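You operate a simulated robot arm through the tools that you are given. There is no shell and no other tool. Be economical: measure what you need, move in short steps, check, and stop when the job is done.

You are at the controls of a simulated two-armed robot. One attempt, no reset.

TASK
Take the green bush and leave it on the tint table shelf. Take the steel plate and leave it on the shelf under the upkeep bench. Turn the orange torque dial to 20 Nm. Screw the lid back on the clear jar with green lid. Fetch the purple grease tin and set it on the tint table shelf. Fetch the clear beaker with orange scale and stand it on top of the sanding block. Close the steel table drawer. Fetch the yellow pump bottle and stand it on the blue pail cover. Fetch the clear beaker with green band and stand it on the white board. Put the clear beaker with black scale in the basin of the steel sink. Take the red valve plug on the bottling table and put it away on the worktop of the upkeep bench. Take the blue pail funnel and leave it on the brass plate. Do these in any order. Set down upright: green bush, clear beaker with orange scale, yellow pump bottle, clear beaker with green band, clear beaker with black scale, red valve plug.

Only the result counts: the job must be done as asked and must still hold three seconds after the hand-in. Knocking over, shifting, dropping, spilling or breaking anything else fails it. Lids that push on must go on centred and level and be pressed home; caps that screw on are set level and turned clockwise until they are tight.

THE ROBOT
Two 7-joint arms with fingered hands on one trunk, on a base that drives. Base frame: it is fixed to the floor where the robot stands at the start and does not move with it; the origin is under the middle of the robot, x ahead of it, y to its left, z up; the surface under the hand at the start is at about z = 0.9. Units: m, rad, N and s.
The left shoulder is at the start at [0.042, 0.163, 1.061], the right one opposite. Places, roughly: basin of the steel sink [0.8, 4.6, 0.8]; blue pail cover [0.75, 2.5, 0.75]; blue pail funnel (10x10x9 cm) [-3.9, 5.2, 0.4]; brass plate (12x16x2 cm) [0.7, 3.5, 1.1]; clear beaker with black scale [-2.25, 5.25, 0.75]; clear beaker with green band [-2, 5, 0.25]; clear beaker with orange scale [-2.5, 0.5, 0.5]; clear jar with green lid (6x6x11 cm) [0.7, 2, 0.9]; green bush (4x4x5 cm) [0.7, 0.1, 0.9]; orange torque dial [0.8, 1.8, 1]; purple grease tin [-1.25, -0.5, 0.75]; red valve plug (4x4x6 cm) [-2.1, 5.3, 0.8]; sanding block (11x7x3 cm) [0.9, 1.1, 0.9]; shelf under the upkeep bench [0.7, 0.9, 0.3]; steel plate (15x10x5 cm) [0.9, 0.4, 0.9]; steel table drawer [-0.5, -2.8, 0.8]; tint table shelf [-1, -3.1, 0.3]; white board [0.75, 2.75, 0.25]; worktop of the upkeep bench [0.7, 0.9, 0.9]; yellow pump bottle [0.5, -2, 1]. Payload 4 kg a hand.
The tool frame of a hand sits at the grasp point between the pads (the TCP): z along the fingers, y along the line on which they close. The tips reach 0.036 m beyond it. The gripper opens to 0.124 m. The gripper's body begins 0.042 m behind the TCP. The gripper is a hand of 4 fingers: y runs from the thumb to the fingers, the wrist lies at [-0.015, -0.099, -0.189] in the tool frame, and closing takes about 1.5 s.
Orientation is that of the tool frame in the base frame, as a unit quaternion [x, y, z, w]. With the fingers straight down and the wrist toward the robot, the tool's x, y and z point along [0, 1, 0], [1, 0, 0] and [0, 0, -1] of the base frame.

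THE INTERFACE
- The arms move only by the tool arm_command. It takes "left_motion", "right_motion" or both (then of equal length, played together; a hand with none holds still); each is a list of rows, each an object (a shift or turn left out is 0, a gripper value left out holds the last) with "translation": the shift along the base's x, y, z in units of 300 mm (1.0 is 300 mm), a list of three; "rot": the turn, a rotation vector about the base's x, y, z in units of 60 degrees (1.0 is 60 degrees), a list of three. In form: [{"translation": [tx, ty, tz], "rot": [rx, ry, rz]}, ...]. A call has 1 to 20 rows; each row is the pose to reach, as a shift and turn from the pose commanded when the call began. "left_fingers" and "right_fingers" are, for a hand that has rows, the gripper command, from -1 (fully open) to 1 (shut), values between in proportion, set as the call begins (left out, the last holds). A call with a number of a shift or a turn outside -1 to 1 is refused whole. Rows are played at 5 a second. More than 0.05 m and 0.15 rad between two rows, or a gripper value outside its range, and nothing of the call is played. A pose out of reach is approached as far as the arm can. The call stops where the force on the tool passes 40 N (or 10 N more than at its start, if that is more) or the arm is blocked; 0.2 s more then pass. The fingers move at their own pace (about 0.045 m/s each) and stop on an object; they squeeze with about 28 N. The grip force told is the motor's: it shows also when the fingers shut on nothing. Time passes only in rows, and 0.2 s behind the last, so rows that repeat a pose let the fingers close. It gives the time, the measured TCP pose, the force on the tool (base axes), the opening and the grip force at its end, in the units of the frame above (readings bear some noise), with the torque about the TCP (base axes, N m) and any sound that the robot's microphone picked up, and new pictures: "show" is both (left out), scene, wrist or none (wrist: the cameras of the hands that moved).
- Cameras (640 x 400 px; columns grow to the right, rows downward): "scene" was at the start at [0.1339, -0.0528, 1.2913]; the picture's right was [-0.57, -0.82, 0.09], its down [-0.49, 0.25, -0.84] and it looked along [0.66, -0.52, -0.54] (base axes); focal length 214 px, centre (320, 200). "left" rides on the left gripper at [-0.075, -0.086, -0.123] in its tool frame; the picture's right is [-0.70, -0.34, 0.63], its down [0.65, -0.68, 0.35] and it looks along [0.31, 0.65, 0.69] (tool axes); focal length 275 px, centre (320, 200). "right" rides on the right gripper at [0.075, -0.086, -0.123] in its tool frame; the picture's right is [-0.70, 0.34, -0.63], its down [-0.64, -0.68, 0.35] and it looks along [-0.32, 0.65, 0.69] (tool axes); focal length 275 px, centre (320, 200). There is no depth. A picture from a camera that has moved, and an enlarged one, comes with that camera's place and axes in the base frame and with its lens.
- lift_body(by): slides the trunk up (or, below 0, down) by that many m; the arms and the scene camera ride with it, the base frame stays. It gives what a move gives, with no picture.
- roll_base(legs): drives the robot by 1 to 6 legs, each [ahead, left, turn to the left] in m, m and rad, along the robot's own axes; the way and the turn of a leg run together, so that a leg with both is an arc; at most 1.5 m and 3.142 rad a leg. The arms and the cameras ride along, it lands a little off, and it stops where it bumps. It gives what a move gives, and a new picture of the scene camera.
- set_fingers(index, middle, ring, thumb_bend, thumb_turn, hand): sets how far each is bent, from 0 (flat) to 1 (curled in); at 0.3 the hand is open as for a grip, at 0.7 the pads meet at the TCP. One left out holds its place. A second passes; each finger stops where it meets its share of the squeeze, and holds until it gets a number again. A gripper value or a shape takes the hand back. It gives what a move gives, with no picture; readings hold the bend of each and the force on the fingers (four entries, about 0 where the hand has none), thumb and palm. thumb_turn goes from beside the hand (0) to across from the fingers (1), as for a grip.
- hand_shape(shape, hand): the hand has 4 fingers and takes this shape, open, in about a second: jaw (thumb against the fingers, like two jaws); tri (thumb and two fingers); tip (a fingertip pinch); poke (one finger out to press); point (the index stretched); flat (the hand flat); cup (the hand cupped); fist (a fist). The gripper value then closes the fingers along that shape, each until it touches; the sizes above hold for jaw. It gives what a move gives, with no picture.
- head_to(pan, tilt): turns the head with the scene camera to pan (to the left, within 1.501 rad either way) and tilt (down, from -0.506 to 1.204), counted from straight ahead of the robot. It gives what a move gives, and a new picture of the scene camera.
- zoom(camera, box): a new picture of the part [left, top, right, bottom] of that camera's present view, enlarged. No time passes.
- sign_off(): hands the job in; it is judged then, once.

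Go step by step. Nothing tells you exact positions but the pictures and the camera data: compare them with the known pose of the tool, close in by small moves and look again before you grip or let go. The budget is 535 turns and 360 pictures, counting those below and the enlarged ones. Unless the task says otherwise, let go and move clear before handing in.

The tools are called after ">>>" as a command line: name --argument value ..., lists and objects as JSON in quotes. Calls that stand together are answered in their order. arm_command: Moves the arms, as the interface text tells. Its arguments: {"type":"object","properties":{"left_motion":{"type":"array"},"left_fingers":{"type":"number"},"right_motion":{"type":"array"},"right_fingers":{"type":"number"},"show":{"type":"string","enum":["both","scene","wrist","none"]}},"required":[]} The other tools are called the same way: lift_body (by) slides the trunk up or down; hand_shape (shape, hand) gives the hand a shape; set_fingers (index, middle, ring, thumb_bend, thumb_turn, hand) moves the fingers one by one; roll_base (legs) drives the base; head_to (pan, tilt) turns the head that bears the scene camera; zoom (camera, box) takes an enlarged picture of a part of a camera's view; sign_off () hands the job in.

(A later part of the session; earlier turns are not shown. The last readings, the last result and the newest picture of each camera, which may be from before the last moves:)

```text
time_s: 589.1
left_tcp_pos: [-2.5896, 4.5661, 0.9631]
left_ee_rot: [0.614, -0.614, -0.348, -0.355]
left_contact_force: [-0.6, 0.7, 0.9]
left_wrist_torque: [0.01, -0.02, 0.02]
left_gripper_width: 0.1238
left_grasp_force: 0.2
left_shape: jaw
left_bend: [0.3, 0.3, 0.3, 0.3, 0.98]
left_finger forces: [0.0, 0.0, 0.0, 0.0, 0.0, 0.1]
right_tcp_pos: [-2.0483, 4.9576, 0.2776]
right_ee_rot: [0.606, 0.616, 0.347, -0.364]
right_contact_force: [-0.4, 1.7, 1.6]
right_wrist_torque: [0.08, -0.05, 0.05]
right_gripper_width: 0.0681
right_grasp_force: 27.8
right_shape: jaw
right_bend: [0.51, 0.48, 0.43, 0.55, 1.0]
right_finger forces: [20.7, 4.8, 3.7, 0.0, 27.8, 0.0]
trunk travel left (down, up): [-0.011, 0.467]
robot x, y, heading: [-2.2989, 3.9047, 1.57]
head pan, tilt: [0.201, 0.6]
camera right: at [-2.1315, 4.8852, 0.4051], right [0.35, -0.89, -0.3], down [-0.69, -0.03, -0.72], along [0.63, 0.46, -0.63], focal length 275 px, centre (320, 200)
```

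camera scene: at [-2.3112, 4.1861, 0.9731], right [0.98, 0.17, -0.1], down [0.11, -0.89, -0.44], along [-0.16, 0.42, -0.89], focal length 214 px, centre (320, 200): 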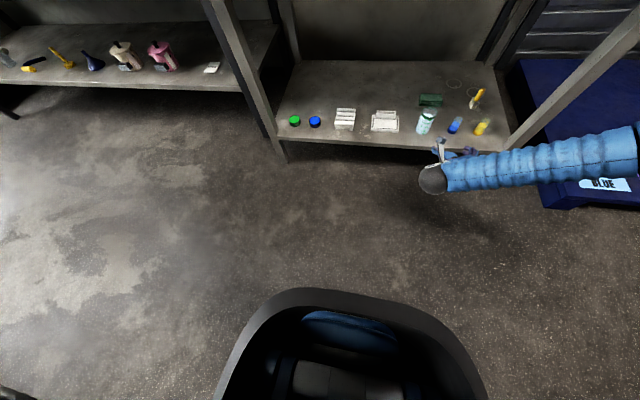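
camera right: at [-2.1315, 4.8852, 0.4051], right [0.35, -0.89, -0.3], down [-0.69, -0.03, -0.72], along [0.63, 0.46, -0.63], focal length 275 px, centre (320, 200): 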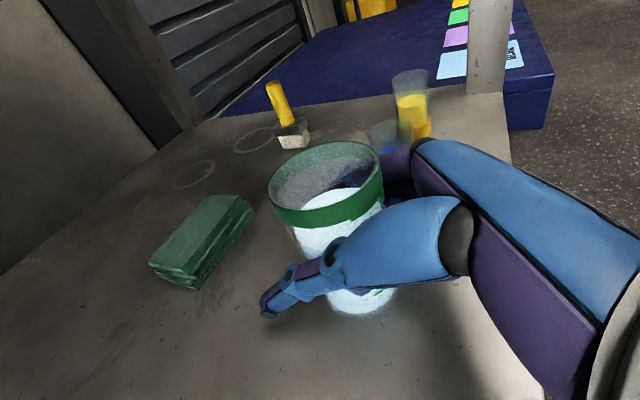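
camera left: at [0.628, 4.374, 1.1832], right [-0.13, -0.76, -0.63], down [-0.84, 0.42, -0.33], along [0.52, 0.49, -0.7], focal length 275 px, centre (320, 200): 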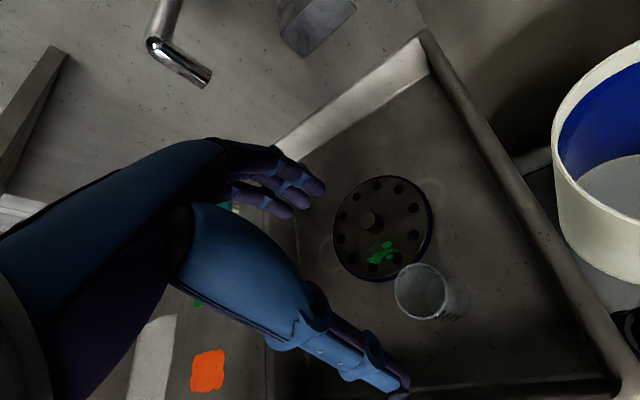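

Gripped. Lift gently (it holds liquid).

>>> arm_command --right_motion '[{"translation": [0, 0, 0.03]}, {"translation": [0, 0, 0.08]}, {"translation": [0, 0, 0.13]}, {"translation": [0, 0, 0.18]}, {"translation": [0, -0.04, 0.22]}, {"translation": [0, -0.1, 0.25]}, {"translation": [0, -0.18, 0.27]}, {"translation": [0, -0.27, 0.28]}, {"translation": [0, -0.36, 0.28]}, {"translation": [0, -0.45, 0.28]}, {"translation": [0, -0.53, 0.28]}, {"translation": [0, -0.6, 0.28]}]' --show "wrist"

```text
time_s: 591.7
left_tcp_pos: [-2.5892, 4.5675, 0.9627]
left_ee_rot: [-0.613, 0.614, 0.348, 0.355]
left_contact_force: [-0.1, 0.6, 0.2]
left_wrist_torque: [-0.01, -0.02, -0.04]
left_gripper_width: 0.124
left_grasp_force: 0.0
left_shape: jaw
left_bend: [0.3, 0.3, 0.3, 0.3, 0.98]
left_finger forces: [0.0, 0.0, 0.1, 0.0, 0.0, 0.0]
right_tcp_pos: [-2.0496, 4.7748, 0.3577]
right_ee_rot: [0.607, 0.616, 0.346, -0.364]
right_contact_force: [0.1, 0.4, -2.0]
right_wrist_torque: [-0.01, 0.02, -0.02]
right_gripper_width: 0.068
right_grasp_force: 28.2
right_shape: jaw
right_bend: [0.51, 0.48, 0.43, 0.55, 1.0]
right_finger forces: [20.6, 4.3, 3.1, 0.0, 27.0, 0.1]
trunk travel left (down, up): [-0.011, 0.467]
robot x, y, heading: [-2.2941, 3.9074, 1.566]
head pan, tilt: [0.201, 0.6]
camera right: at [-2.1321, 4.7028, 0.4862], right [0.35, -0.89, -0.3], down [-0.69, -0.04, -0.72], along [0.63, 0.46, -0.63], focal length 275 px, centre (320, 200)
```

right: 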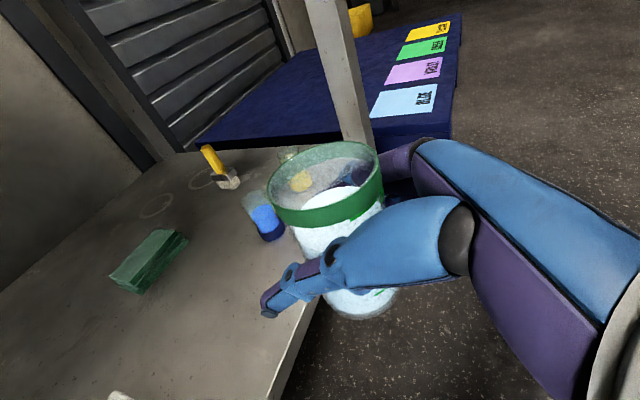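

Beaker held level. Draw it back a bit and lower the left hand for the funnel, then slide left.

>>> arm_command --right_motion '[{"translation": [0, -0.08, 0]}, {"translation": [0, -0.16, 0]}, {"translation": [0, -0.24, 0]}, {"translation": [0, -0.32, 0.02]}, {"translation": [0, -0.4, 0.04]}, {"translation": [0, -0.4, 0.04]}]' --left_motion '[{"translation": [0, 0.02, -0.15]}, {"translation": [0, 0.04, -0.3]}, {"translation": [0, 0.06, -0.45]}, {"translation": [0, 0.08, -0.6]}, {"translation": [0, 0.1, -0.75]}, {"translation": [0, 0.12, -0.9]}]' --show "none"

>>> arm_command --left_motion '[{"translation": [0, 0, -0.15]}, {"translation": [0, 0, -0.3]}, {"translation": [0, 0, -0.45]}, {"translation": [0, 0, -0.6]}, {"translation": [0, 0, -0.75]}, {"translation": [0, 0, -0.85]}]' --show "none"

>>> roll_base --legs '[[0, 1.25, 0]]'

>>> arm_command --left_motion '[{"translation": [0, 0.03, 0]}]' --show "wrist"

```text
time_s: 593.1
left_tcp_pos: [-2.6081, 4.6166, 0.6965]
left_ee_rot: [-0.61, 0.618, 0.345, 0.355]
left_contact_force: [0.0, 0.7, 0.1]
left_wrist_torque: [0.03, 0.0, 0.02]
left_gripper_width: 0.1236
left_grasp_force: 0.0
left_shape: jaw
left_bend: [0.3, 0.3, 0.3, 0.3, 0.98]
left_finger forces: [0.1, 0.0, 0.0, 0.0, 0.1, 0.0]
left hand out of reach, approached as far as the arm can: row 1, 2, 3, 4, 5, 6
right_tcp_pos: [-2.05, 4.6557, 0.372]
right_ee_rot: [0.606, 0.616, 0.346, -0.364]
right_contact_force: [-0.1, 0.1, -1.7]
right_wrist_torque: [0.02, 0.0, -0.01]
right_gripper_width: 0.0681
right_grasp_force: 28.0
right_shape: jaw
right_bend: [0.51, 0.48, 0.43, 0.55, 1.0]
right_finger forces: [20.7, 4.4, 3.1, 0.1, 27.0, 0.1]
trunk travel left (down, up): [-0.011, 0.467]
robot x, y, heading: [-2.2949, 3.907, 1.569]
head pan, tilt: [0.201, 0.6]
```

```text
time_s: 594.5
left_tcp_pos: [-2.6741, 4.6628, 0.5828]
left_ee_rot: [-0.6, 0.652, 0.33, 0.326]
left_contact_force: [0.4, -0.1, 0.3]
left_wrist_torque: [-0.01, 0.01, -0.01]
left_gripper_width: 0.1238
left_grasp_force: 0.0
left_shape: jaw
left_bend: [0.3, 0.3, 0.3, 0.3, 0.98]
left_finger forces: [0.0, 0.0, 0.1, 0.1, 0.0, 0.1]
left hand out of reach, approached as far as the arm can: row 1, 2, 3, 4, 5, 6
right_tcp_pos: [-2.0516, 4.6545, 0.3701]
right_ee_rot: [0.606, 0.617, 0.346, -0.364]
right_contact_force: [-0.7, 0.2, -1.6]
right_wrist_torque: [-0.02, 0.01, -0.02]
right_gripper_width: 0.0682
right_grasp_force: 28.1
right_shape: jaw
right_bend: [0.51, 0.48, 0.43, 0.55, 1.0]
right_finger forces: [20.7, 4.3, 3.0, 0.0, 27.1, 0.1]
trunk travel left (down, up): [-0.011, 0.467]
robot x, y, heading: [-2.2951, 3.9073, 1.569]
head pan, tilt: [0.201, 0.6]
```

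```text
time_s: 600.9
left_tcp_pos: [-3.9219, 4.6681, 0.5836]
left_ee_rot: [-0.599, 0.653, 0.329, 0.326]
left_contact_force: [-1.1, 0.6, -0.6]
left_wrist_torque: [0.0, 0.02, 0.01]
left_gripper_width: 0.1237
left_grasp_force: 0.1
left_shape: jaw
left_bend: [0.3, 0.3, 0.3, 0.3, 0.98]
left_finger forces: [0.0, 0.0, 0.1, 0.1, 0.0, 0.0]
right_tcp_pos: [-3.299, 4.6581, 0.37]
right_ee_rot: [0.608, 0.615, 0.348, -0.362]
right_contact_force: [0.9, 0.7, -1.6]
right_wrist_torque: [0.01, 0.01, -0.01]
right_gripper_width: 0.0683
right_grasp_force: 27.9
right_shape: jaw
right_bend: [0.51, 0.48, 0.43, 0.55, 1.0]
right_finger forces: [20.9, 4.3, 3.1, 0.1, 26.9, 0.0]
trunk travel left (down, up): [-0.011, 0.467]
robot x, y, heading: [-3.5492, 3.9128, 1.566]
head pan, tilt: [0.201, 0.6]
camera scene: at [-3.5626, 4.1901, 0.9733], right [0.98, 0.17, -0.1], down [0.11, -0.89, -0.44], along [-0.16, 0.43, -0.89], focal length 214 px, centre (320, 200)
```

scene: 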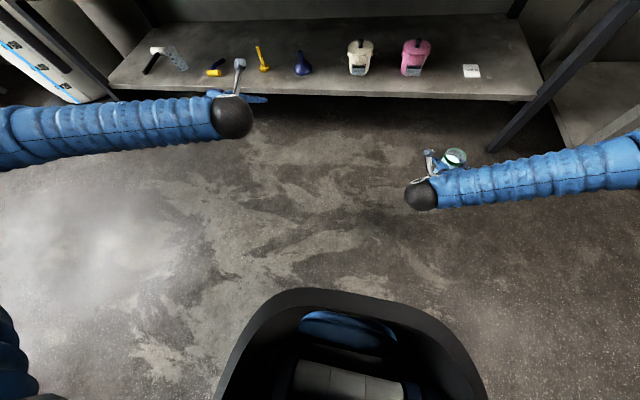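

```text
time_s: 601.2
left_tcp_pos: [-3.922, 4.6777, 0.5837]
left_ee_rot: [-0.598, 0.654, 0.329, 0.326]
left_contact_force: [0.0, -0.9, -0.2]
left_wrist_torque: [-0.01, 0.0, 0.02]
left_gripper_width: 0.1238
left_grasp_force: 0.1
left_shape: jaw
left_bend: [0.3, 0.3, 0.3, 0.3, 0.98]
left_finger forces: [0.0, 0.0, 0.1, 0.1, 0.0, 0.0]
right_tcp_pos: [-3.2989, 4.6581, 0.3707]
right_ee_rot: [0.609, 0.614, 0.348, -0.362]
right_contact_force: [0.2, -0.9, -1.8]
right_wrist_torque: [0.04, 0.02, -0.02]
right_gripper_width: 0.068
right_grasp_force: 28.0
right_shape: jaw
right_bend: [0.51, 0.48, 0.43, 0.55, 1.0]
right_finger forces: [20.9, 4.1, 3.0, 0.1, 26.9, 0.0]
trunk travel left (down, up): [-0.011, 0.467]
robot x, y, heading: [-3.5452, 3.9109, 1.57]
head pan, tilt: [0.201, 0.6]
camera left: at [-3.8357, 4.6148, 0.7116], right [0.41, 0.89, 0.2], down [0.64, -0.13, -0.75], along [-0.65, 0.43, -0.63], focal length 275 px, centre (320, 200)
```

left: 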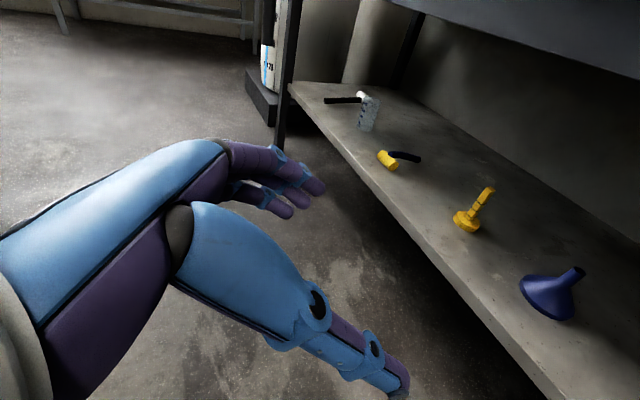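

The funnel sits cone-down, stem up, around (−3.87, 5.13), shelf z≈0.34. Roll ahead 0.15 and bring the left hand to the stem height.

>>> roll_base --legs '[[0.16, 0, 0]]'

>>> arm_command --left_motion '[{"translation": [0.06, 0.05, -0.05], "rot": [0.073, -0.049, 0.058]}, {"translation": [0.12, 0.12, -0.12], "rot": [0.073, -0.049, 0.058]}, {"translation": [0.17, 0.2, -0.22], "rot": [0.073, -0.049, 0.058]}, {"translation": [0.17, 0.3, -0.32], "rot": [0.073, -0.049, 0.058]}, {"translation": [0.17, 0.4, -0.42], "rot": [0.073, -0.049, 0.058]}, {"translation": [0.17, 0.5, -0.48], "rot": [0.073, -0.049, 0.058]}]' --left_fingers -0.4 --show "wrist"

```text
time_s: 602.7
left_tcp_pos: [-3.9205, 4.837, 0.5824]
left_ee_rot: [-0.598, 0.654, 0.329, 0.326]
left_contact_force: [-0.2, -0.6, -0.2]
left_wrist_torque: [0.01, 0.01, 0.0]
left_gripper_width: 0.124
left_grasp_force: 0.0
left_shape: jaw
left_bend: [0.3, 0.3, 0.3, 0.3, 0.98]
left_finger forces: [0.0, 0.1, 0.0, 0.0, 0.0, 0.0]
right_tcp_pos: [-3.2965, 4.8162, 0.3703]
right_ee_rot: [0.609, 0.614, 0.348, -0.362]
right_contact_force: [0.8, 0.1, -1.6]
right_wrist_torque: [-0.04, 0.03, 0.01]
right_gripper_width: 0.0681
right_grasp_force: 28.2
right_shape: jaw
right_bend: [0.51, 0.48, 0.43, 0.55, 1.0]
right_finger forces: [20.9, 4.3, 3.1, 0.1, 26.9, 0.0]
trunk travel left (down, up): [-0.011, 0.467]
robot x, y, heading: [-3.5445, 4.0717, 1.561]
head pan, tilt: [0.201, 0.6]
camera scene: at [-3.5614, 4.3484, 0.973], right [0.98, 0.17, -0.1], down [0.11, -0.89, -0.44], along [-0.16, 0.43, -0.89], focal length 214 px, centre (320, 200)
```

scene: 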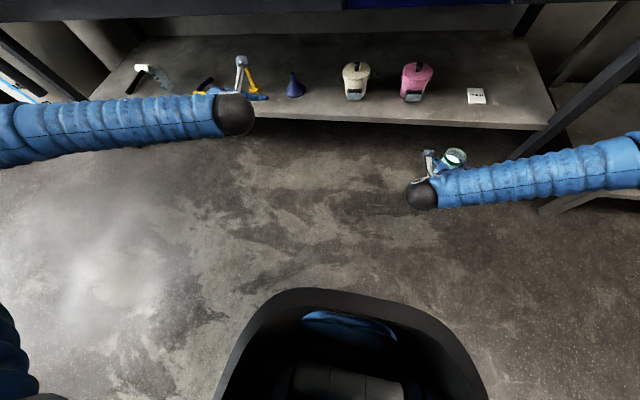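

```text
time_s: 604.1
left_tcp_pos: [-3.8994, 5.02, 0.5352]
left_ee_rot: [-0.61, 0.642, 0.329, 0.328]
left_contact_force: [0.4, -0.3, 0.2]
left_wrist_torque: [0.02, 0.0, -0.04]
left_gripper_width: 0.0868
left_grasp_force: 0.0
left_shape: jaw
left_bend: [0.34, 0.38, 0.36, 0.49, 0.99]
left_finger forces: [0.0, 0.0, 0.0, 0.1, 0.0, 0.1]
left hand out of reach, approached as far as the arm can: row 1, 2, 3, 4, 5, 6
right_tcp_pos: [-3.2975, 4.8159, 0.3709]
right_ee_rot: [0.608, 0.615, 0.347, -0.363]
right_contact_force: [0.9, -0.5, -2.1]
right_wrist_torque: [0.0, -0.01, 0.01]
right_gripper_width: 0.0684
right_grasp_force: 27.4
right_shape: jaw
right_bend: [0.51, 0.48, 0.43, 0.55, 1.0]
right_finger forces: [20.8, 4.2, 3.2, 0.0, 27.0, 0.0]
trunk travel left (down, up): [-0.011, 0.467]
robot x, y, heading: [-3.5491, 4.0706, 1.569]
head pan, tilt: [0.201, 0.6]
camera left: at [-3.8132, 4.9594, 0.665], right [0.38, 0.9, 0.21], down [0.66, -0.11, -0.74], along [-0.65, 0.42, -0.64], focal length 275 px, centre (320, 200)
```

left: 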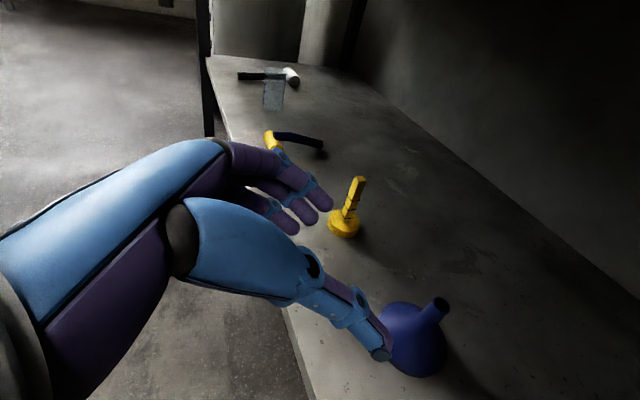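

>>> roll_base --legs '[[-0.1, -0.02, 0]]'

>>> arm_command --left_motion '[{"translation": [0.0, 0.1, 0]}, {"translation": [0.0, 0.2, 0]}, {"translation": [0.0, 0.3, -0.05]}, {"translation": [0.0, 0.38, -0.15]}, {"translation": [0.0, 0.42, -0.25]}, {"translation": [0.0, 0.44, -0.34]}]' --show "wrist"

```text
time_s: 605.2
left_tcp_pos: [-3.8775, 4.9185, 0.5371]
left_ee_rot: [-0.609, 0.642, 0.329, 0.329]
left_contact_force: [-0.2, -0.3, 1.1]
left_wrist_torque: [-0.02, 0.02, -0.03]
left_gripper_width: 0.0868
left_grasp_force: 0.1
left_shape: jaw
left_bend: [0.34, 0.38, 0.36, 0.49, 0.99]
left_finger forces: [0.0, 0.0, 0.0, 0.1, 0.0, 0.0]
right_tcp_pos: [-3.2771, 4.7142, 0.3721]
right_ee_rot: [0.609, 0.613, 0.349, -0.363]
right_contact_force: [0.3, -0.1, -1.0]
right_wrist_torque: [-0.03, 0.04, 0.02]
right_gripper_width: 0.068
right_grasp_force: 28.2
right_shape: jaw
right_bend: [0.51, 0.48, 0.43, 0.55, 1.0]
right_finger forces: [20.9, 4.2, 3.1, 0.0, 26.9, 0.0]
trunk travel left (down, up): [-0.011, 0.467]
robot x, y, heading: [-3.5258, 3.9661, 1.561]
head pan, tilt: [0.201, 0.6]
camera scene: at [-3.5416, 4.2453, 0.9737], right [0.98, 0.17, -0.1], down [0.1, -0.89, -0.45], along [-0.16, 0.43, -0.89], focal length 214 px, centre (320, 200)
```

scene: 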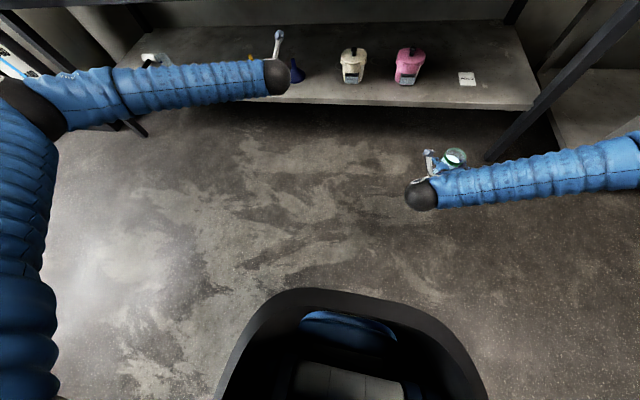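

```text
time_s: 606.6
left_tcp_pos: [-3.8829, 5.0617, 0.4612]
left_ee_rot: [-0.61, 0.648, 0.322, 0.321]
left_contact_force: [-0.4, 0.3, 0.1]
left_wrist_torque: [-0.03, 0.01, -0.01]
left_gripper_width: 0.087
left_grasp_force: 0.1
left_shape: jaw
left_bend: [0.34, 0.38, 0.36, 0.49, 0.99]
left_finger forces: [0.0, 0.0, 0.0, 0.0, 0.0, 0.1]
left hand out of reach, approached as far as the arm can: row 5, 6
right_tcp_pos: [-3.2758, 4.7133, 0.3714]
right_ee_rot: [0.609, 0.614, 0.348, -0.362]
right_contact_force: [0.2, 0.2, -1.1]
right_wrist_torque: [0.04, 0.0, 0.01]
right_gripper_width: 0.0686
right_grasp_force: 28.0
right_shape: jaw
right_bend: [0.51, 0.48, 0.43, 0.55, 1.0]
right_finger forces: [21.0, 4.2, 3.1, 0.0, 26.8, 0.0]
trunk travel left (down, up): [-0.011, 0.467]
robot x, y, heading: [-3.5287, 3.9687, 1.56]
head pan, tilt: [0.201, 0.6]
camera left: at [-3.7969, 5.0026, 0.5925], right [0.39, 0.9, 0.18], down [0.66, -0.13, -0.74], along [-0.65, 0.41, -0.64], focal length 275 px, centre (320, 200)
```

left: 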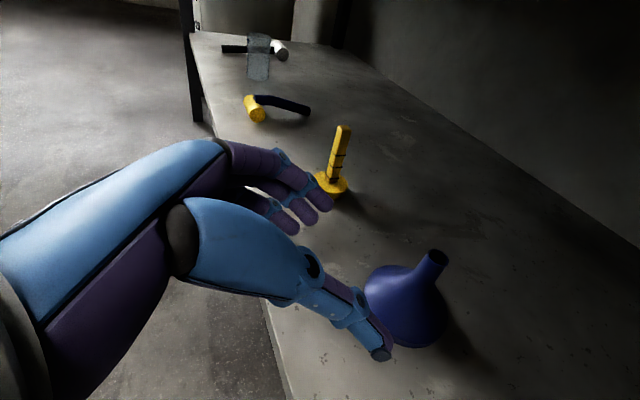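

Extension helps. Nudge base forward and finish the reach to the stem at (−3.869, 5.172).

>>> roll_base --legs '[[0.05, 0, 0.01]]'

>>> arm_command --left_motion '[{"translation": [0.05, 0.06, -0.02]}, {"translation": [0.05, 0.12, -0.06]}, {"translation": [0.05, 0.17, -0.12]}]' --show "wrist"

```text
time_s: 607.5
left_tcp_pos: [-3.8936, 5.1084, 0.4608]
left_ee_rot: [-0.613, 0.647, 0.323, 0.32]
left_contact_force: [0.4, 0.6, 0.0]
left_wrist_torque: [0.0, -0.01, -0.04]
left_gripper_width: 0.087
left_grasp_force: 0.0
left_shape: jaw
left_bend: [0.34, 0.38, 0.36, 0.49, 0.99]
left_finger forces: [0.0, 0.1, 0.0, 0.1, 0.0, 0.0]
right_tcp_pos: [-3.2832, 4.764, 0.3691]
right_ee_rot: [0.606, 0.616, 0.346, -0.364]
right_contact_force: [-0.9, 0.4, -1.6]
right_wrist_torque: [0.04, 0.04, -0.02]
right_gripper_width: 0.0682
right_grasp_force: 28.1
right_shape: jaw
right_bend: [0.51, 0.48, 0.43, 0.55, 1.0]
right_finger forces: [21.0, 4.2, 3.2, 0.0, 26.9, 0.0]
trunk travel left (down, up): [-0.011, 0.467]
robot x, y, heading: [-3.5249, 4.0171, 1.571]
head pan, tilt: [0.201, 0.6]
camera scene: at [-3.5441, 4.2964, 0.9728], right [0.98, 0.17, -0.1], down [0.11, -0.89, -0.44], along [-0.16, 0.42, -0.89], focal length 214 px, centre (320, 200)
```

scene: 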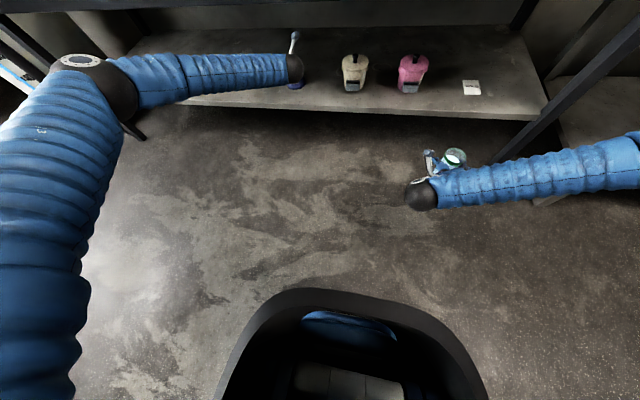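

```text
time_s: 608.3
left_tcp_pos: [-3.9, 5.1168, 0.4568]
left_ee_rot: [-0.613, 0.646, 0.323, 0.319]
left_contact_force: [0.1, 0.2, -0.2]
left_wrist_torque: [0.0, 0.01, 0.0]
left_gripper_width: 0.0869
left_grasp_force: 0.0
left_shape: jaw
left_bend: [0.34, 0.38, 0.36, 0.49, 0.99]
left_finger forces: [0.0, 0.1, 0.1, 0.1, 0.0, 0.0]
left hand out of reach, approached as far as the arm can: row 1, 2, 3
right_tcp_pos: [-3.2822, 4.7654, 0.371]
right_ee_rot: [0.607, 0.616, 0.346, -0.364]
right_contact_force: [-0.1, -0.6, -1.7]
right_wrist_torque: [0.01, -0.01, 0.0]
right_gripper_width: 0.0685
right_grasp_force: 27.7
right_shape: jaw
right_bend: [0.51, 0.48, 0.43, 0.55, 1.0]
right_finger forces: [21.0, 4.3, 3.0, 0.0, 26.9, 0.0]
trunk travel left (down, up): [-0.011, 0.467]
robot x, y, heading: [-3.5258, 4.0136, 1.571]
head pan, tilt: [0.201, 0.6]
camera left: at [-3.8125, 5.0582, 0.5879], right [0.38, 0.91, 0.18], down [0.66, -0.12, -0.74], along [-0.65, 0.4, -0.64], focal length 275 px, centre (320, 200)
```

left: 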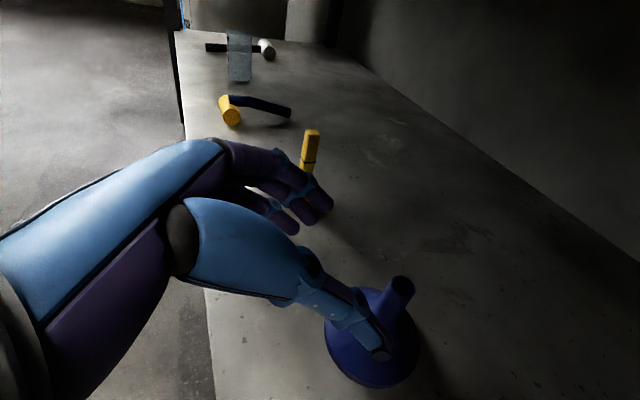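

This hand posture is at its joint limit here. Switch the left hand to the plain tool-down posture (worked on the tint shelf): back off, rotate back.

>>> roll_base --legs '[[-0.25, 0.0, 0]]'

>>> arm_command --left_motion '[{"translation": [0, 0, 0.03], "rot": [-0.056, 0.056, -0.096]}, {"translation": [0, 0, 0.06], "rot": [-0.111, 0.111, -0.193]}, {"translation": [0, 0, 0.1], "rot": [-0.167, 0.167, -0.289]}, {"translation": [0, 0, 0.13], "rot": [-0.222, 0.222, -0.385]}, {"translation": [0, 0, 0.16], "rot": [-0.278, 0.278, -0.482]}, {"translation": [0, 0, 0.2], "rot": [-0.334, 0.334, -0.578]}, {"translation": [0, 0, 0.2], "rot": [-0.389, 0.389, -0.674]}]' --show "none"

>>> arm_command --left_motion '[{"rot": [-0.056, 0.056, -0.096]}, {"rot": [-0.111, 0.111, -0.193]}, {"rot": [-0.167, 0.167, -0.289]}, {"rot": [-0.222, 0.222, -0.385]}, {"rot": [-0.278, 0.278, -0.482]}, {"rot": [-0.334, 0.334, -0.578]}, {"rot": [-0.389, 0.389, -0.674]}]' --show "none"

```text
time_s: 610.2
left_tcp_pos: [-3.9018, 4.8646, 0.4583]
left_ee_rot: [-0.614, 0.646, 0.324, 0.319]
left_contact_force: [-0.3, 0.2, -0.5]
left_wrist_torque: [-0.03, 0.02, -0.01]
left_gripper_width: 0.0868
left_grasp_force: 0.2
left_shape: jaw
left_bend: [0.34, 0.38, 0.36, 0.49, 0.99]
left_finger forces: [0.1, 0.0, 0.1, 0.0, 0.0, 0.1]
right_tcp_pos: [-3.2839, 4.5165, 0.3724]
right_ee_rot: [0.606, 0.617, 0.346, -0.364]
right_contact_force: [0.2, 0.0, -0.8]
right_wrist_torque: [0.0, 0.05, -0.02]
right_gripper_width: 0.0683
right_grasp_force: 27.6
right_shape: jaw
right_bend: [0.51, 0.48, 0.43, 0.55, 1.0]
right_finger forces: [21.1, 4.3, 3.0, 0.1, 27.0, 0.0]
trunk travel left (down, up): [-0.011, 0.467]
robot x, y, heading: [-3.5246, 3.7698, 1.577]
head pan, tilt: [0.201, 0.6]
camera scene: at [-3.5442, 4.0456, 0.9735], right [0.98, 0.18, -0.1], down [0.11, -0.89, -0.45], along [-0.17, 0.42, -0.89], focal length 214 px, centre (320, 200)
```

scene: 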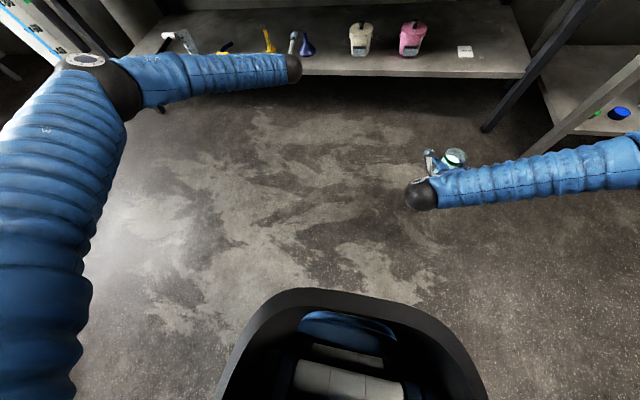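

```text
time_s: 611.8
left_tcp_pos: [-3.9013, 4.8658, 0.5157]
left_ee_rot: [-0.328, 0.916, 0.176, 0.15]
left_contact_force: [-0.4, 1.1, 1.0]
left_wrist_torque: [0.02, -0.01, -0.02]
left_gripper_width: 0.087
left_grasp_force: 0.1
left_shape: jaw
left_bend: [0.34, 0.38, 0.36, 0.49, 0.99]
left_finger forces: [0.1, 0.0, 0.0, 0.0, 0.0, 0.0]
right_tcp_pos: [-3.2846, 4.5157, 0.371]
right_ee_rot: [0.606, 0.616, 0.346, -0.364]
right_contact_force: [-0.3, 0.8, -1.0]
right_wrist_torque: [-0.02, 0.0, -0.02]
right_gripper_width: 0.0685
right_grasp_force: 28.0
right_shape: jaw
right_bend: [0.51, 0.48, 0.43, 0.55, 1.0]
right_finger forces: [21.0, 4.1, 3.1, 0.0, 26.9, 0.0]
trunk travel left (down, up): [-0.011, 0.467]
robot x, y, heading: [-3.5235, 3.7637, 1.574]
head pan, tilt: [0.201, 0.6]
```

```text
time_s: 613.4
left_tcp_pos: [-3.9011, 4.8667, 0.5162]
left_ee_rot: [0.022, 0.998, -0.01, -0.05]
left_contact_force: [-1.1, 0.0, 1.2]
left_wrist_torque: [0.01, 0.01, 0.03]
left_gripper_width: 0.0871
left_grasp_force: 0.0
left_shape: jaw
left_bend: [0.34, 0.38, 0.36, 0.49, 0.99]
left_finger forces: [0.0, 0.0, 0.1, 0.0, 0.0, 0.1]
right_tcp_pos: [-3.2851, 4.5172, 0.371]
right_ee_rot: [0.606, 0.617, 0.346, -0.365]
right_contact_force: [-0.1, -0.5, -2.4]
right_wrist_torque: [0.02, 0.02, 0.03]
right_gripper_width: 0.0683
right_grasp_force: 27.8
right_shape: jaw
right_bend: [0.51, 0.48, 0.43, 0.55, 1.0]
right_finger forces: [21.0, 4.1, 3.0, 0.1, 26.8, 0.0]
trunk travel left (down, up): [-0.011, 0.467]
robot x, y, heading: [-3.5242, 3.7682, 1.569]
head pan, tilt: [0.201, 0.6]
```

>>> arm_command --left_motion '[{"translation": [0.05, 0, -0.1], "rot": [0.019, -0.095, 0.042]}, {"translation": [0.105, 0, -0.2], "rot": [0.019, -0.095, 0.042]}, {"translation": [0.105, 0, -0.28], "rot": [0.019, -0.095, 0.042]}]' --left_fingers -0.5 --show "none"

>>> roll_base --legs '[[0.22, 0, 0]]'

>>> arm_command --left_motion '[{"translation": [0, 0.04, 0]}]' --show "wrist"

```text
time_s: 614.2
left_tcp_pos: [-3.8697, 4.8641, 0.4339]
left_ee_rot: [-0.002, 1.0, 0.002, 0.0]
left_contact_force: [-0.9, 0.4, 0.1]
left_wrist_torque: [0.02, -0.01, 0.0]
left_gripper_width: 0.0929
left_grasp_force: 0.1
left_shape: jaw
left_bend: [0.33, 0.36, 0.35, 0.0, 0.99]
left_finger forces: [0.0, 0.0, 0.0, 0.0, 0.0, 0.0]
right_tcp_pos: [-3.2841, 4.516, 0.3715]
right_ee_rot: [0.607, 0.617, 0.345, -0.364]
right_contact_force: [0.0, 0.0, -1.0]
right_wrist_torque: [-0.01, 0.03, 0.01]
right_gripper_width: 0.0682
right_grasp_force: 27.9
right_shape: jaw
right_bend: [0.51, 0.48, 0.43, 0.55, 1.0]
right_finger forces: [21.1, 4.1, 3.1, 0.0, 26.8, 0.0]
trunk travel left (down, up): [-0.011, 0.467]
robot x, y, heading: [-3.526, 3.7631, 1.573]
head pan, tilt: [0.201, 0.6]
```

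```text
time_s: 615.9
left_tcp_pos: [-3.8677, 5.0864, 0.4333]
left_ee_rot: [0.0, 1.0, 0.001, 0.0]
left_contact_force: [-0.2, 0.5, -1.0]
left_wrist_torque: [0.01, 0.01, -0.01]
left_gripper_width: 0.0931
left_grasp_force: 0.0
left_shape: jaw
left_bend: [0.33, 0.36, 0.35, 0.0, 0.99]
left_finger forces: [0.1, 0.0, 0.1, 0.1, 0.1, 0.0]
right_tcp_pos: [-3.2837, 4.7363, 0.3702]
right_ee_rot: [0.607, 0.616, 0.347, -0.363]
right_contact_force: [0.4, -0.1, -1.9]
right_wrist_torque: [0.02, 0.03, 0.01]
right_gripper_width: 0.0685
right_grasp_force: 28.3
right_shape: jaw
right_bend: [0.51, 0.48, 0.43, 0.55, 1.0]
right_finger forces: [21.0, 4.1, 3.1, 0.0, 26.9, 0.0]
trunk travel left (down, up): [-0.011, 0.467]
robot x, y, heading: [-3.5259, 3.9888, 1.568]
head pan, tilt: [0.201, 0.6]
camera scene: at [-3.5441, 4.2677, 0.973], right [0.98, 0.17, -0.1], down [0.11, -0.89, -0.44], along [-0.16, 0.42, -0.89], focal length 214 px, centre (320, 200)
```

scene: 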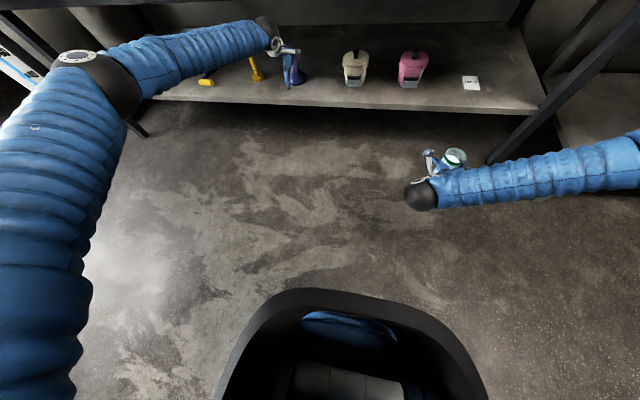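

```text
time_s: 616.2
left_tcp_pos: [-3.8719, 5.0881, 0.4359]
left_ee_rot: [-0.001, 1.0, 0.002, 0.0]
left_contact_force: [0.1, 0.3, -0.1]
left_wrist_torque: [-0.04, -0.02, -0.01]
left_gripper_width: 0.0926
left_grasp_force: 0.1
left_shape: jaw
left_bend: [0.33, 0.36, 0.35, 0.0, 0.99]
left_finger forces: [0.1, 0.0, 0.0, 0.0, 0.0, 0.0]
left hand out of reach, approached as far as the arm can: row 1
right_tcp_pos: [-3.2835, 4.7372, 0.3719]
right_ee_rot: [0.607, 0.617, 0.346, -0.363]
right_contact_force: [0.4, -0.2, -1.5]
right_wrist_torque: [-0.02, -0.02, 0.0]
right_gripper_width: 0.0683
right_grasp_force: 28.5
right_shape: jaw
right_bend: [0.51, 0.48, 0.43, 0.55, 1.0]
right_finger forces: [21.1, 4.1, 3.1, 0.0, 26.9, 0.0]
trunk travel left (down, up): [-0.011, 0.467]
robot x, y, heading: [-3.526, 3.9881, 1.571]
head pan, tilt: [0.201, 0.6]
camera left: at [-3.7972, 5.0027, 0.5596], right [0.7, -0.33, -0.64], down [-0.64, -0.68, -0.35], along [-0.32, 0.65, -0.69], focal length 275 px, centre (320, 200)
```

left: 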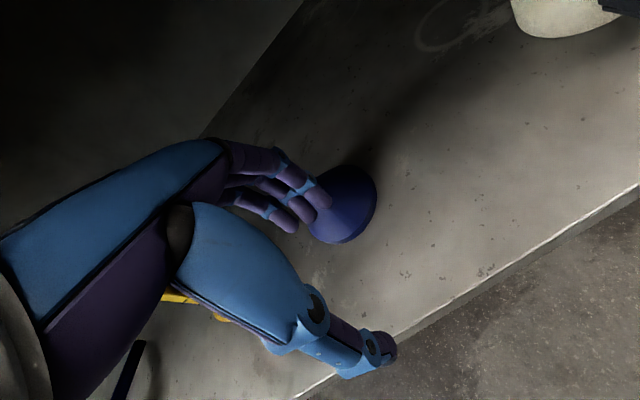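

The finger side would run into the stem; I need the closing axis sideways. Back off a little, yaw the tool-down hand +80°, and re-approach.

>>> roll_base --legs '[[-0.14, 0, 0]]'

>>> arm_command --left_motion '[{"rot": [0, 0, 0.14]}, {"rot": [0, 0, 0.28]}, {"rot": [0, 0, 0.42]}, {"rot": [0, 0, 0.56]}, {"rot": [0, 0, 0.7]}]' --show "none"

>>> arm_command --left_motion '[{"rot": [0, 0, 0.14]}, {"rot": [0, 0, 0.28]}, {"rot": [0, 0, 0.42]}, {"rot": [0, 0, 0.56]}, {"rot": [0, 0, 0.63]}]' --show "wrist"

```text
time_s: 617.6
left_tcp_pos: [-3.8733, 4.9463, 0.4376]
left_ee_rot: [-0.002, 1.0, 0.003, 0.0]
left_contact_force: [0.2, -0.6, -0.1]
left_wrist_torque: [-0.04, 0.01, -0.01]
left_gripper_width: 0.093
left_grasp_force: 0.2
left_shape: jaw
left_bend: [0.33, 0.36, 0.35, 0.0, 0.99]
left_finger forces: [0.0, 0.0, 0.0, 0.1, 0.0, 0.0]
right_tcp_pos: [-3.285, 4.5957, 0.3715]
right_ee_rot: [0.606, 0.617, 0.347, -0.364]
right_contact_force: [-0.5, 1.1, -1.4]
right_wrist_torque: [0.01, 0.01, 0.03]
right_gripper_width: 0.0684
right_grasp_force: 27.7
right_shape: jaw
right_bend: [0.51, 0.48, 0.43, 0.55, 1.0]
right_finger forces: [21.1, 4.1, 3.2, 0.0, 26.9, 0.1]
trunk travel left (down, up): [-0.011, 0.467]
robot x, y, heading: [-3.5231, 3.8484, 1.574]
head pan, tilt: [0.201, 0.6]
camera scene: at [-3.5443, 4.1246, 0.9736], right [0.98, 0.18, -0.1], down [0.11, -0.89, -0.45], along [-0.17, 0.42, -0.89], focal length 214 px, centre (320, 200)
```

scene: 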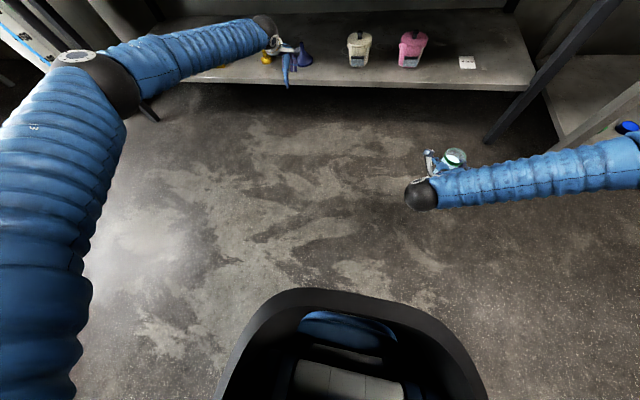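

```text
time_s: 618.8
left_tcp_pos: [-3.8906, 4.912, 0.4475]
left_ee_rot: [-0.361, 0.933, 0.002, -0.002]
left_contact_force: [0.5, 0.0, -0.3]
left_wrist_torque: [0.01, 0.02, 0.0]
left_gripper_width: 0.0926
left_grasp_force: 0.1
left_shape: jaw
left_bend: [0.33, 0.36, 0.35, 0.0, 0.99]
left_finger forces: [0.1, 0.0, 0.1, 0.0, 0.1, 0.1]
left hand out of reach, approached as far as the arm can: row 2, 3, 4, 5
right_tcp_pos: [-3.2841, 4.5941, 0.3707]
right_ee_rot: [0.606, 0.618, 0.346, -0.363]
right_contact_force: [-0.5, -0.1, -1.2]
right_wrist_torque: [0.0, 0.02, -0.01]
right_gripper_width: 0.0683
right_grasp_force: 27.9
right_shape: jaw
right_bend: [0.51, 0.48, 0.43, 0.55, 1.0]
right_finger forces: [21.1, 4.1, 3.1, 0.1, 26.9, 0.0]
trunk travel left (down, up): [-0.011, 0.467]
robot x, y, heading: [-3.5255, 3.8432, 1.572]
head pan, tilt: [0.201, 0.6]
```

```text
time_s: 620.0
left_tcp_pos: [-3.9171, 4.857, 0.4602]
left_ee_rot: [-0.643, 0.766, 0.002, -0.002]
left_contact_force: [-0.2, -1.4, -0.1]
left_wrist_torque: [0.02, 0.04, 0.0]
left_gripper_width: 0.093
left_grasp_force: 0.1
left_shape: jaw
left_bend: [0.33, 0.36, 0.35, 0.0, 0.99]
left_finger forces: [0.0, 0.0, 0.0, 0.0, 0.0, 0.1]
left hand out of reach, approached as far as the arm can: row 1, 2, 3, 4, 5
right_tcp_pos: [-3.285, 4.5949, 0.3707]
right_ee_rot: [0.606, 0.616, 0.346, -0.365]
right_contact_force: [0.3, 0.5, -0.9]
right_wrist_torque: [-0.01, 0.01, 0.06]
right_gripper_width: 0.0683
right_grasp_force: 27.9
right_shape: jaw
right_bend: [0.51, 0.48, 0.43, 0.55, 1.0]
right_finger forces: [21.0, 4.1, 3.1, 0.1, 26.9, 0.1]
trunk travel left (down, up): [-0.011, 0.467]
robot x, y, heading: [-3.528, 3.845, 1.571]
head pan, tilt: [0.201, 0.6]
camera left: at [-3.8198, 4.9163, 0.5829], right [0.45, 0.63, -0.64], down [0.56, -0.75, -0.35], along [-0.7, -0.2, -0.69], focal length 275 px, centre (320, 200)
```

left: 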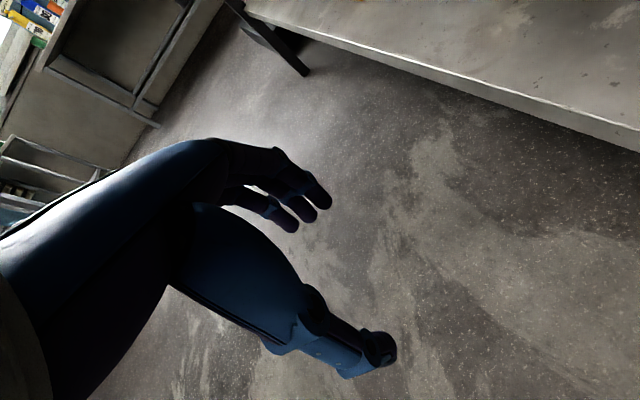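

>>> roll_base --legs '[[0.24, -0.045, 0]]'

>>> arm_command --left_motion '[{"translation": [0, 0, -0.02]}]' --show "wrist"

```text
time_s: 621.8
left_tcp_pos: [-3.8711, 5.095, 0.4592]
left_ee_rot: [-0.642, 0.766, 0.002, -0.001]
left_contact_force: [-0.7, 0.2, -0.8]
left_wrist_torque: [-0.04, 0.0, 0.02]
left_gripper_width: 0.093
left_grasp_force: 0.0
left_shape: jaw
left_bend: [0.33, 0.36, 0.35, 0.0, 0.99]
left_finger forces: [0.1, 0.0, 0.1, 0.0, 0.1, 0.0]
right_tcp_pos: [-3.2378, 4.8323, 0.3697]
right_ee_rot: [0.607, 0.616, 0.346, -0.364]
right_contact_force: [-0.6, -0.6, -2.3]
right_wrist_torque: [-0.01, 0.02, 0.0]
right_gripper_width: 0.0684
right_grasp_force: 27.6
right_shape: jaw
right_bend: [0.51, 0.48, 0.43, 0.55, 1.0]
right_finger forces: [21.1, 4.1, 3.1, 0.0, 26.8, 0.0]
trunk travel left (down, up): [-0.011, 0.467]
robot x, y, heading: [-3.481, 4.0857, 1.571]
head pan, tilt: [0.201, 0.6]
camera scene: at [-3.4987, 4.3627, 0.973], right [0.98, 0.17, -0.1], down [0.11, -0.89, -0.44], along [-0.17, 0.42, -0.89], focal length 214 px, centre (320, 200)
```

scene: 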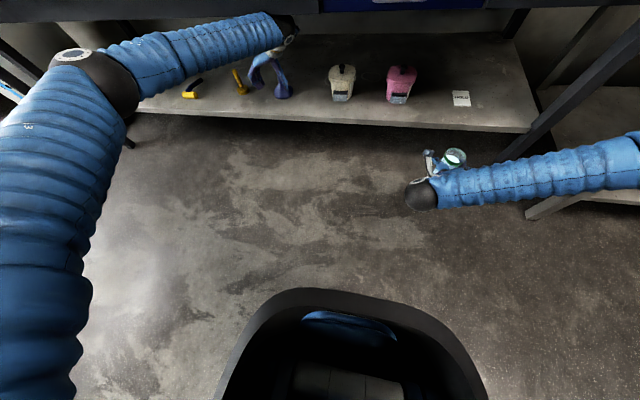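

```text
time_s: 622.2
left_tcp_pos: [-3.8718, 5.0933, 0.4539]
left_ee_rot: [-0.641, 0.767, 0.001, 0.0]
left_contact_force: [0.0, 0.1, 0.4]
left_wrist_torque: [0.03, -0.07, 0.02]
left_gripper_width: 0.0928
left_grasp_force: 0.0
left_shape: jaw
left_bend: [0.33, 0.36, 0.35, 0.0, 0.99]
left_finger forces: [0.0, 0.1, 0.0, 0.0, 0.0, 0.1]
right_tcp_pos: [-3.2383, 4.8327, 0.3709]
right_ee_rot: [0.605, 0.617, 0.347, -0.364]
right_contact_force: [0.6, -0.3, -2.2]
right_wrist_torque: [0.03, 0.05, 0.01]
right_gripper_width: 0.0683
right_grasp_force: 27.7
right_shape: jaw
right_bend: [0.51, 0.48, 0.43, 0.55, 1.0]
right_finger forces: [21.1, 4.1, 3.1, 0.0, 26.9, 0.0]
trunk travel left (down, up): [-0.011, 0.467]
robot x, y, heading: [-3.4793, 4.0834, 1.57]
head pan, tilt: [0.201, 0.6]
camera left: at [-3.7736, 5.1527, 0.5771], right [0.45, 0.63, -0.63], down [0.56, -0.75, -0.35], along [-0.7, -0.19, -0.69], focal length 275 px, centre (320, 200)
```

left: 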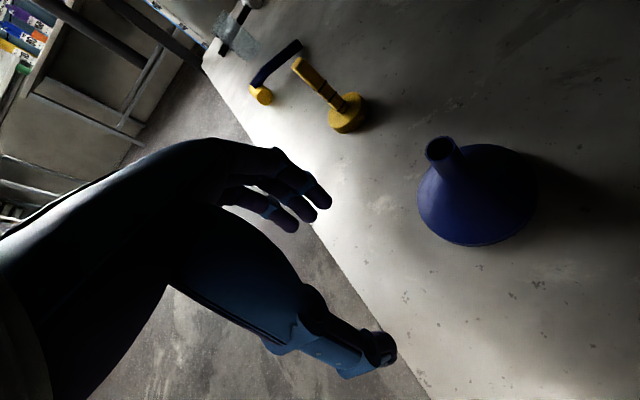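

Funnel axis (−3.871, 5.19). Draw the right hand back 8 cm for clearance and advance the base.

>>> arm_command --right_motion '[{"translation": [0, -0.06, 0.02]}, {"translation": [0, -0.12, 0.04]}, {"translation": [0, -0.18, 0.06]}, {"translation": [0, -0.24, 0.08]}, {"translation": [0, -0.28, 0.1]}]' --show "none"

>>> roll_base --legs '[[0.095, 0, 0]]'

>>> arm_command --left_motion '[{"translation": [0, 0, -0.04]}, {"translation": [0, 0, -0.09]}]' --show "wrist"

```text
time_s: 623.4
left_tcp_pos: [-3.8712, 5.0927, 0.4537]
left_ee_rot: [-0.641, 0.767, 0.002, -0.001]
left_contact_force: [0.4, 0.0, -0.2]
left_wrist_torque: [0.04, 0.0, -0.03]
left_gripper_width: 0.0928
left_grasp_force: 0.0
left_shape: jaw
left_bend: [0.33, 0.36, 0.35, 0.0, 0.99]
left_finger forces: [0.1, 0.0, 0.0, 0.1, 0.0, 0.1]
right_tcp_pos: [-3.2382, 4.7495, 0.4021]
right_ee_rot: [0.606, 0.617, 0.346, -0.364]
right_contact_force: [-0.4, -0.1, -0.7]
right_wrist_torque: [0.01, 0.04, 0.04]
right_gripper_width: 0.0686
right_grasp_force: 28.4
right_shape: jaw
right_bend: [0.51, 0.48, 0.43, 0.55, 1.0]
right_finger forces: [21.1, 4.1, 3.1, 0.0, 26.9, 0.1]
trunk travel left (down, up): [-0.011, 0.467]
robot x, y, heading: [-3.4798, 4.0826, 1.57]
head pan, tilt: [0.201, 0.6]
```

```text
time_s: 624.5
left_tcp_pos: [-3.8699, 5.1883, 0.4521]
left_ee_rot: [-0.641, 0.768, 0.002, 0.0]
left_contact_force: [-0.7, -0.1, 0.3]
left_wrist_torque: [-0.03, 0.01, 0.03]
left_gripper_width: 0.0926
left_grasp_force: 0.0
left_shape: jaw
left_bend: [0.33, 0.36, 0.35, 0.0, 0.99]
left_finger forces: [0.0, 0.0, 0.0, 0.1, 0.0, 0.1]
right_tcp_pos: [-3.2386, 4.843, 0.4008]
right_ee_rot: [0.606, 0.617, 0.346, -0.364]
right_contact_force: [0.7, 0.6, -1.5]
right_wrist_torque: [0.02, -0.03, 0.02]
right_gripper_width: 0.0685
right_grasp_force: 27.8
right_shape: jaw
right_bend: [0.51, 0.48, 0.43, 0.55, 1.0]
right_finger forces: [21.1, 4.1, 3.1, 0.1, 26.9, 0.0]
trunk travel left (down, up): [-0.011, 0.467]
robot x, y, heading: [-3.4824, 4.1732, 1.567]
head pan, tilt: [0.201, 0.6]
camera scene: at [-3.4985, 4.4562, 0.9729], right [0.98, 0.17, -0.1], down [0.11, -0.89, -0.44], along [-0.16, 0.42, -0.89], focal length 214 px, centre (320, 200)
```

scene: 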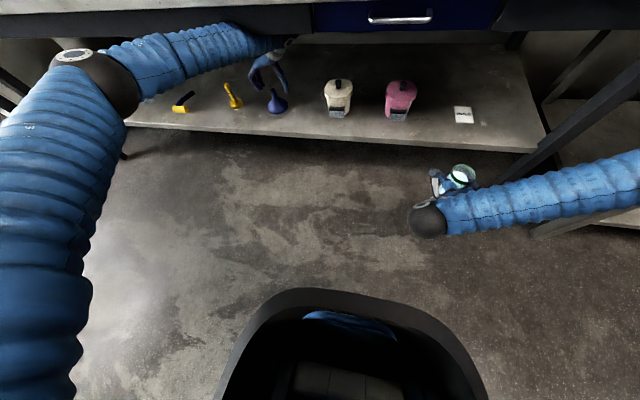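

```text
time_s: 625.1
left_tcp_pos: [-3.8716, 5.1817, 0.4301]
left_ee_rot: [-0.642, 0.767, 0.002, -0.001]
left_contact_force: [0.4, 0.9, 0.3]
left_wrist_torque: [0.0, 0.02, 0.0]
left_gripper_width: 0.0928
left_grasp_force: 0.0
left_shape: jaw
left_bend: [0.33, 0.36, 0.35, 0.0, 0.99]
left_finger forces: [0.0, 0.0, 0.0, 0.0, 0.0, 0.0]
left hand out of reach, approached as far as the arm can: row 1, 2
right_tcp_pos: [-3.2377, 4.8418, 0.4017]
right_ee_rot: [0.606, 0.617, 0.348, -0.363]
right_contact_force: [0.1, -0.2, -1.7]
right_wrist_torque: [0.01, 0.05, -0.03]
right_gripper_width: 0.0684
right_grasp_force: 27.8
right_shape: jaw
right_bend: [0.51, 0.48, 0.43, 0.55, 1.0]
right_finger forces: [21.1, 4.0, 3.2, 0.0, 27.0, 0.1]
trunk travel left (down, up): [-0.011, 0.467]
robot x, y, heading: [-3.4827, 4.1763, 1.573]
head pan, tilt: [0.201, 0.6]
camera left: at [-3.7747, 5.2404, 0.5526], right [0.45, 0.63, -0.63], down [0.55, -0.76, -0.35], along [-0.7, -0.19, -0.69], focal length 275 px, centre (320, 200)
```

left: 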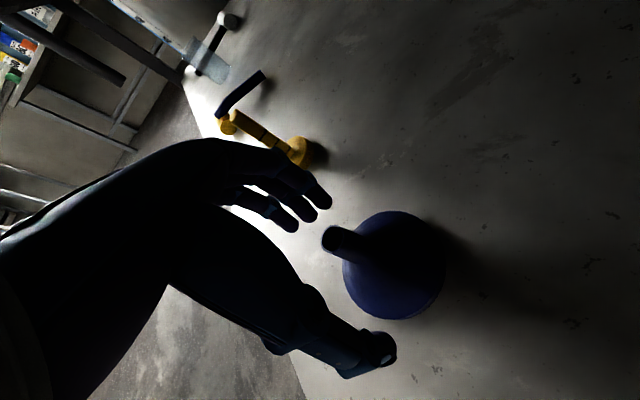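

The stem is between the fingers. Close.

>>> arm_command --left_motion '[{}, {}, {}, {}, {}, {}, {}, {}]' --left_fingers 1 --show "wrist"

```text
time_s: 626.9
left_tcp_pos: [-3.8725, 5.1814, 0.4329]
left_ee_rot: [-0.641, 0.768, 0.002, 0.001]
left_contact_force: [-1.3, 0.1, 8.6]
left_wrist_torque: [0.19, 0.39, 0.07]
left_gripper_width: 0.0049
left_grasp_force: 28.3
left_shape: jaw
left_bend: [0.6, 0.7, 0.7, 0.67, 1.0]
left_finger forces: [20.7, 0.1, 0.0, 0.0, 27.7, 0.1]
right_tcp_pos: [-3.2371, 4.8425, 0.4017]
right_ee_rot: [0.606, 0.616, 0.347, -0.364]
right_contact_force: [-0.7, -0.9, -2.4]
right_wrist_torque: [0.0, 0.02, -0.01]
right_gripper_width: 0.0682
right_grasp_force: 27.6
right_shape: jaw
right_bend: [0.51, 0.48, 0.43, 0.55, 1.0]
right_finger forces: [21.1, 4.1, 3.1, 0.0, 26.9, 0.0]
trunk travel left (down, up): [-0.011, 0.467]
robot x, y, heading: [-3.4803, 4.1794, 1.57]
head pan, tilt: [0.201, 0.6]
camera left: at [-3.7749, 5.2404, 0.5555], right [0.45, 0.63, -0.63], down [0.55, -0.75, -0.35], along [-0.7, -0.19, -0.69], focal length 275 px, centre (320, 200)
```

left: 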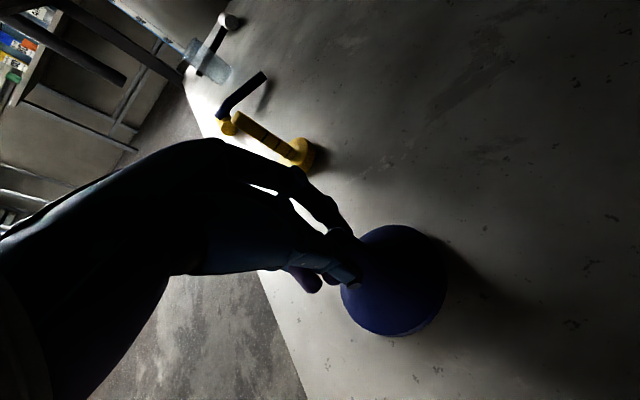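

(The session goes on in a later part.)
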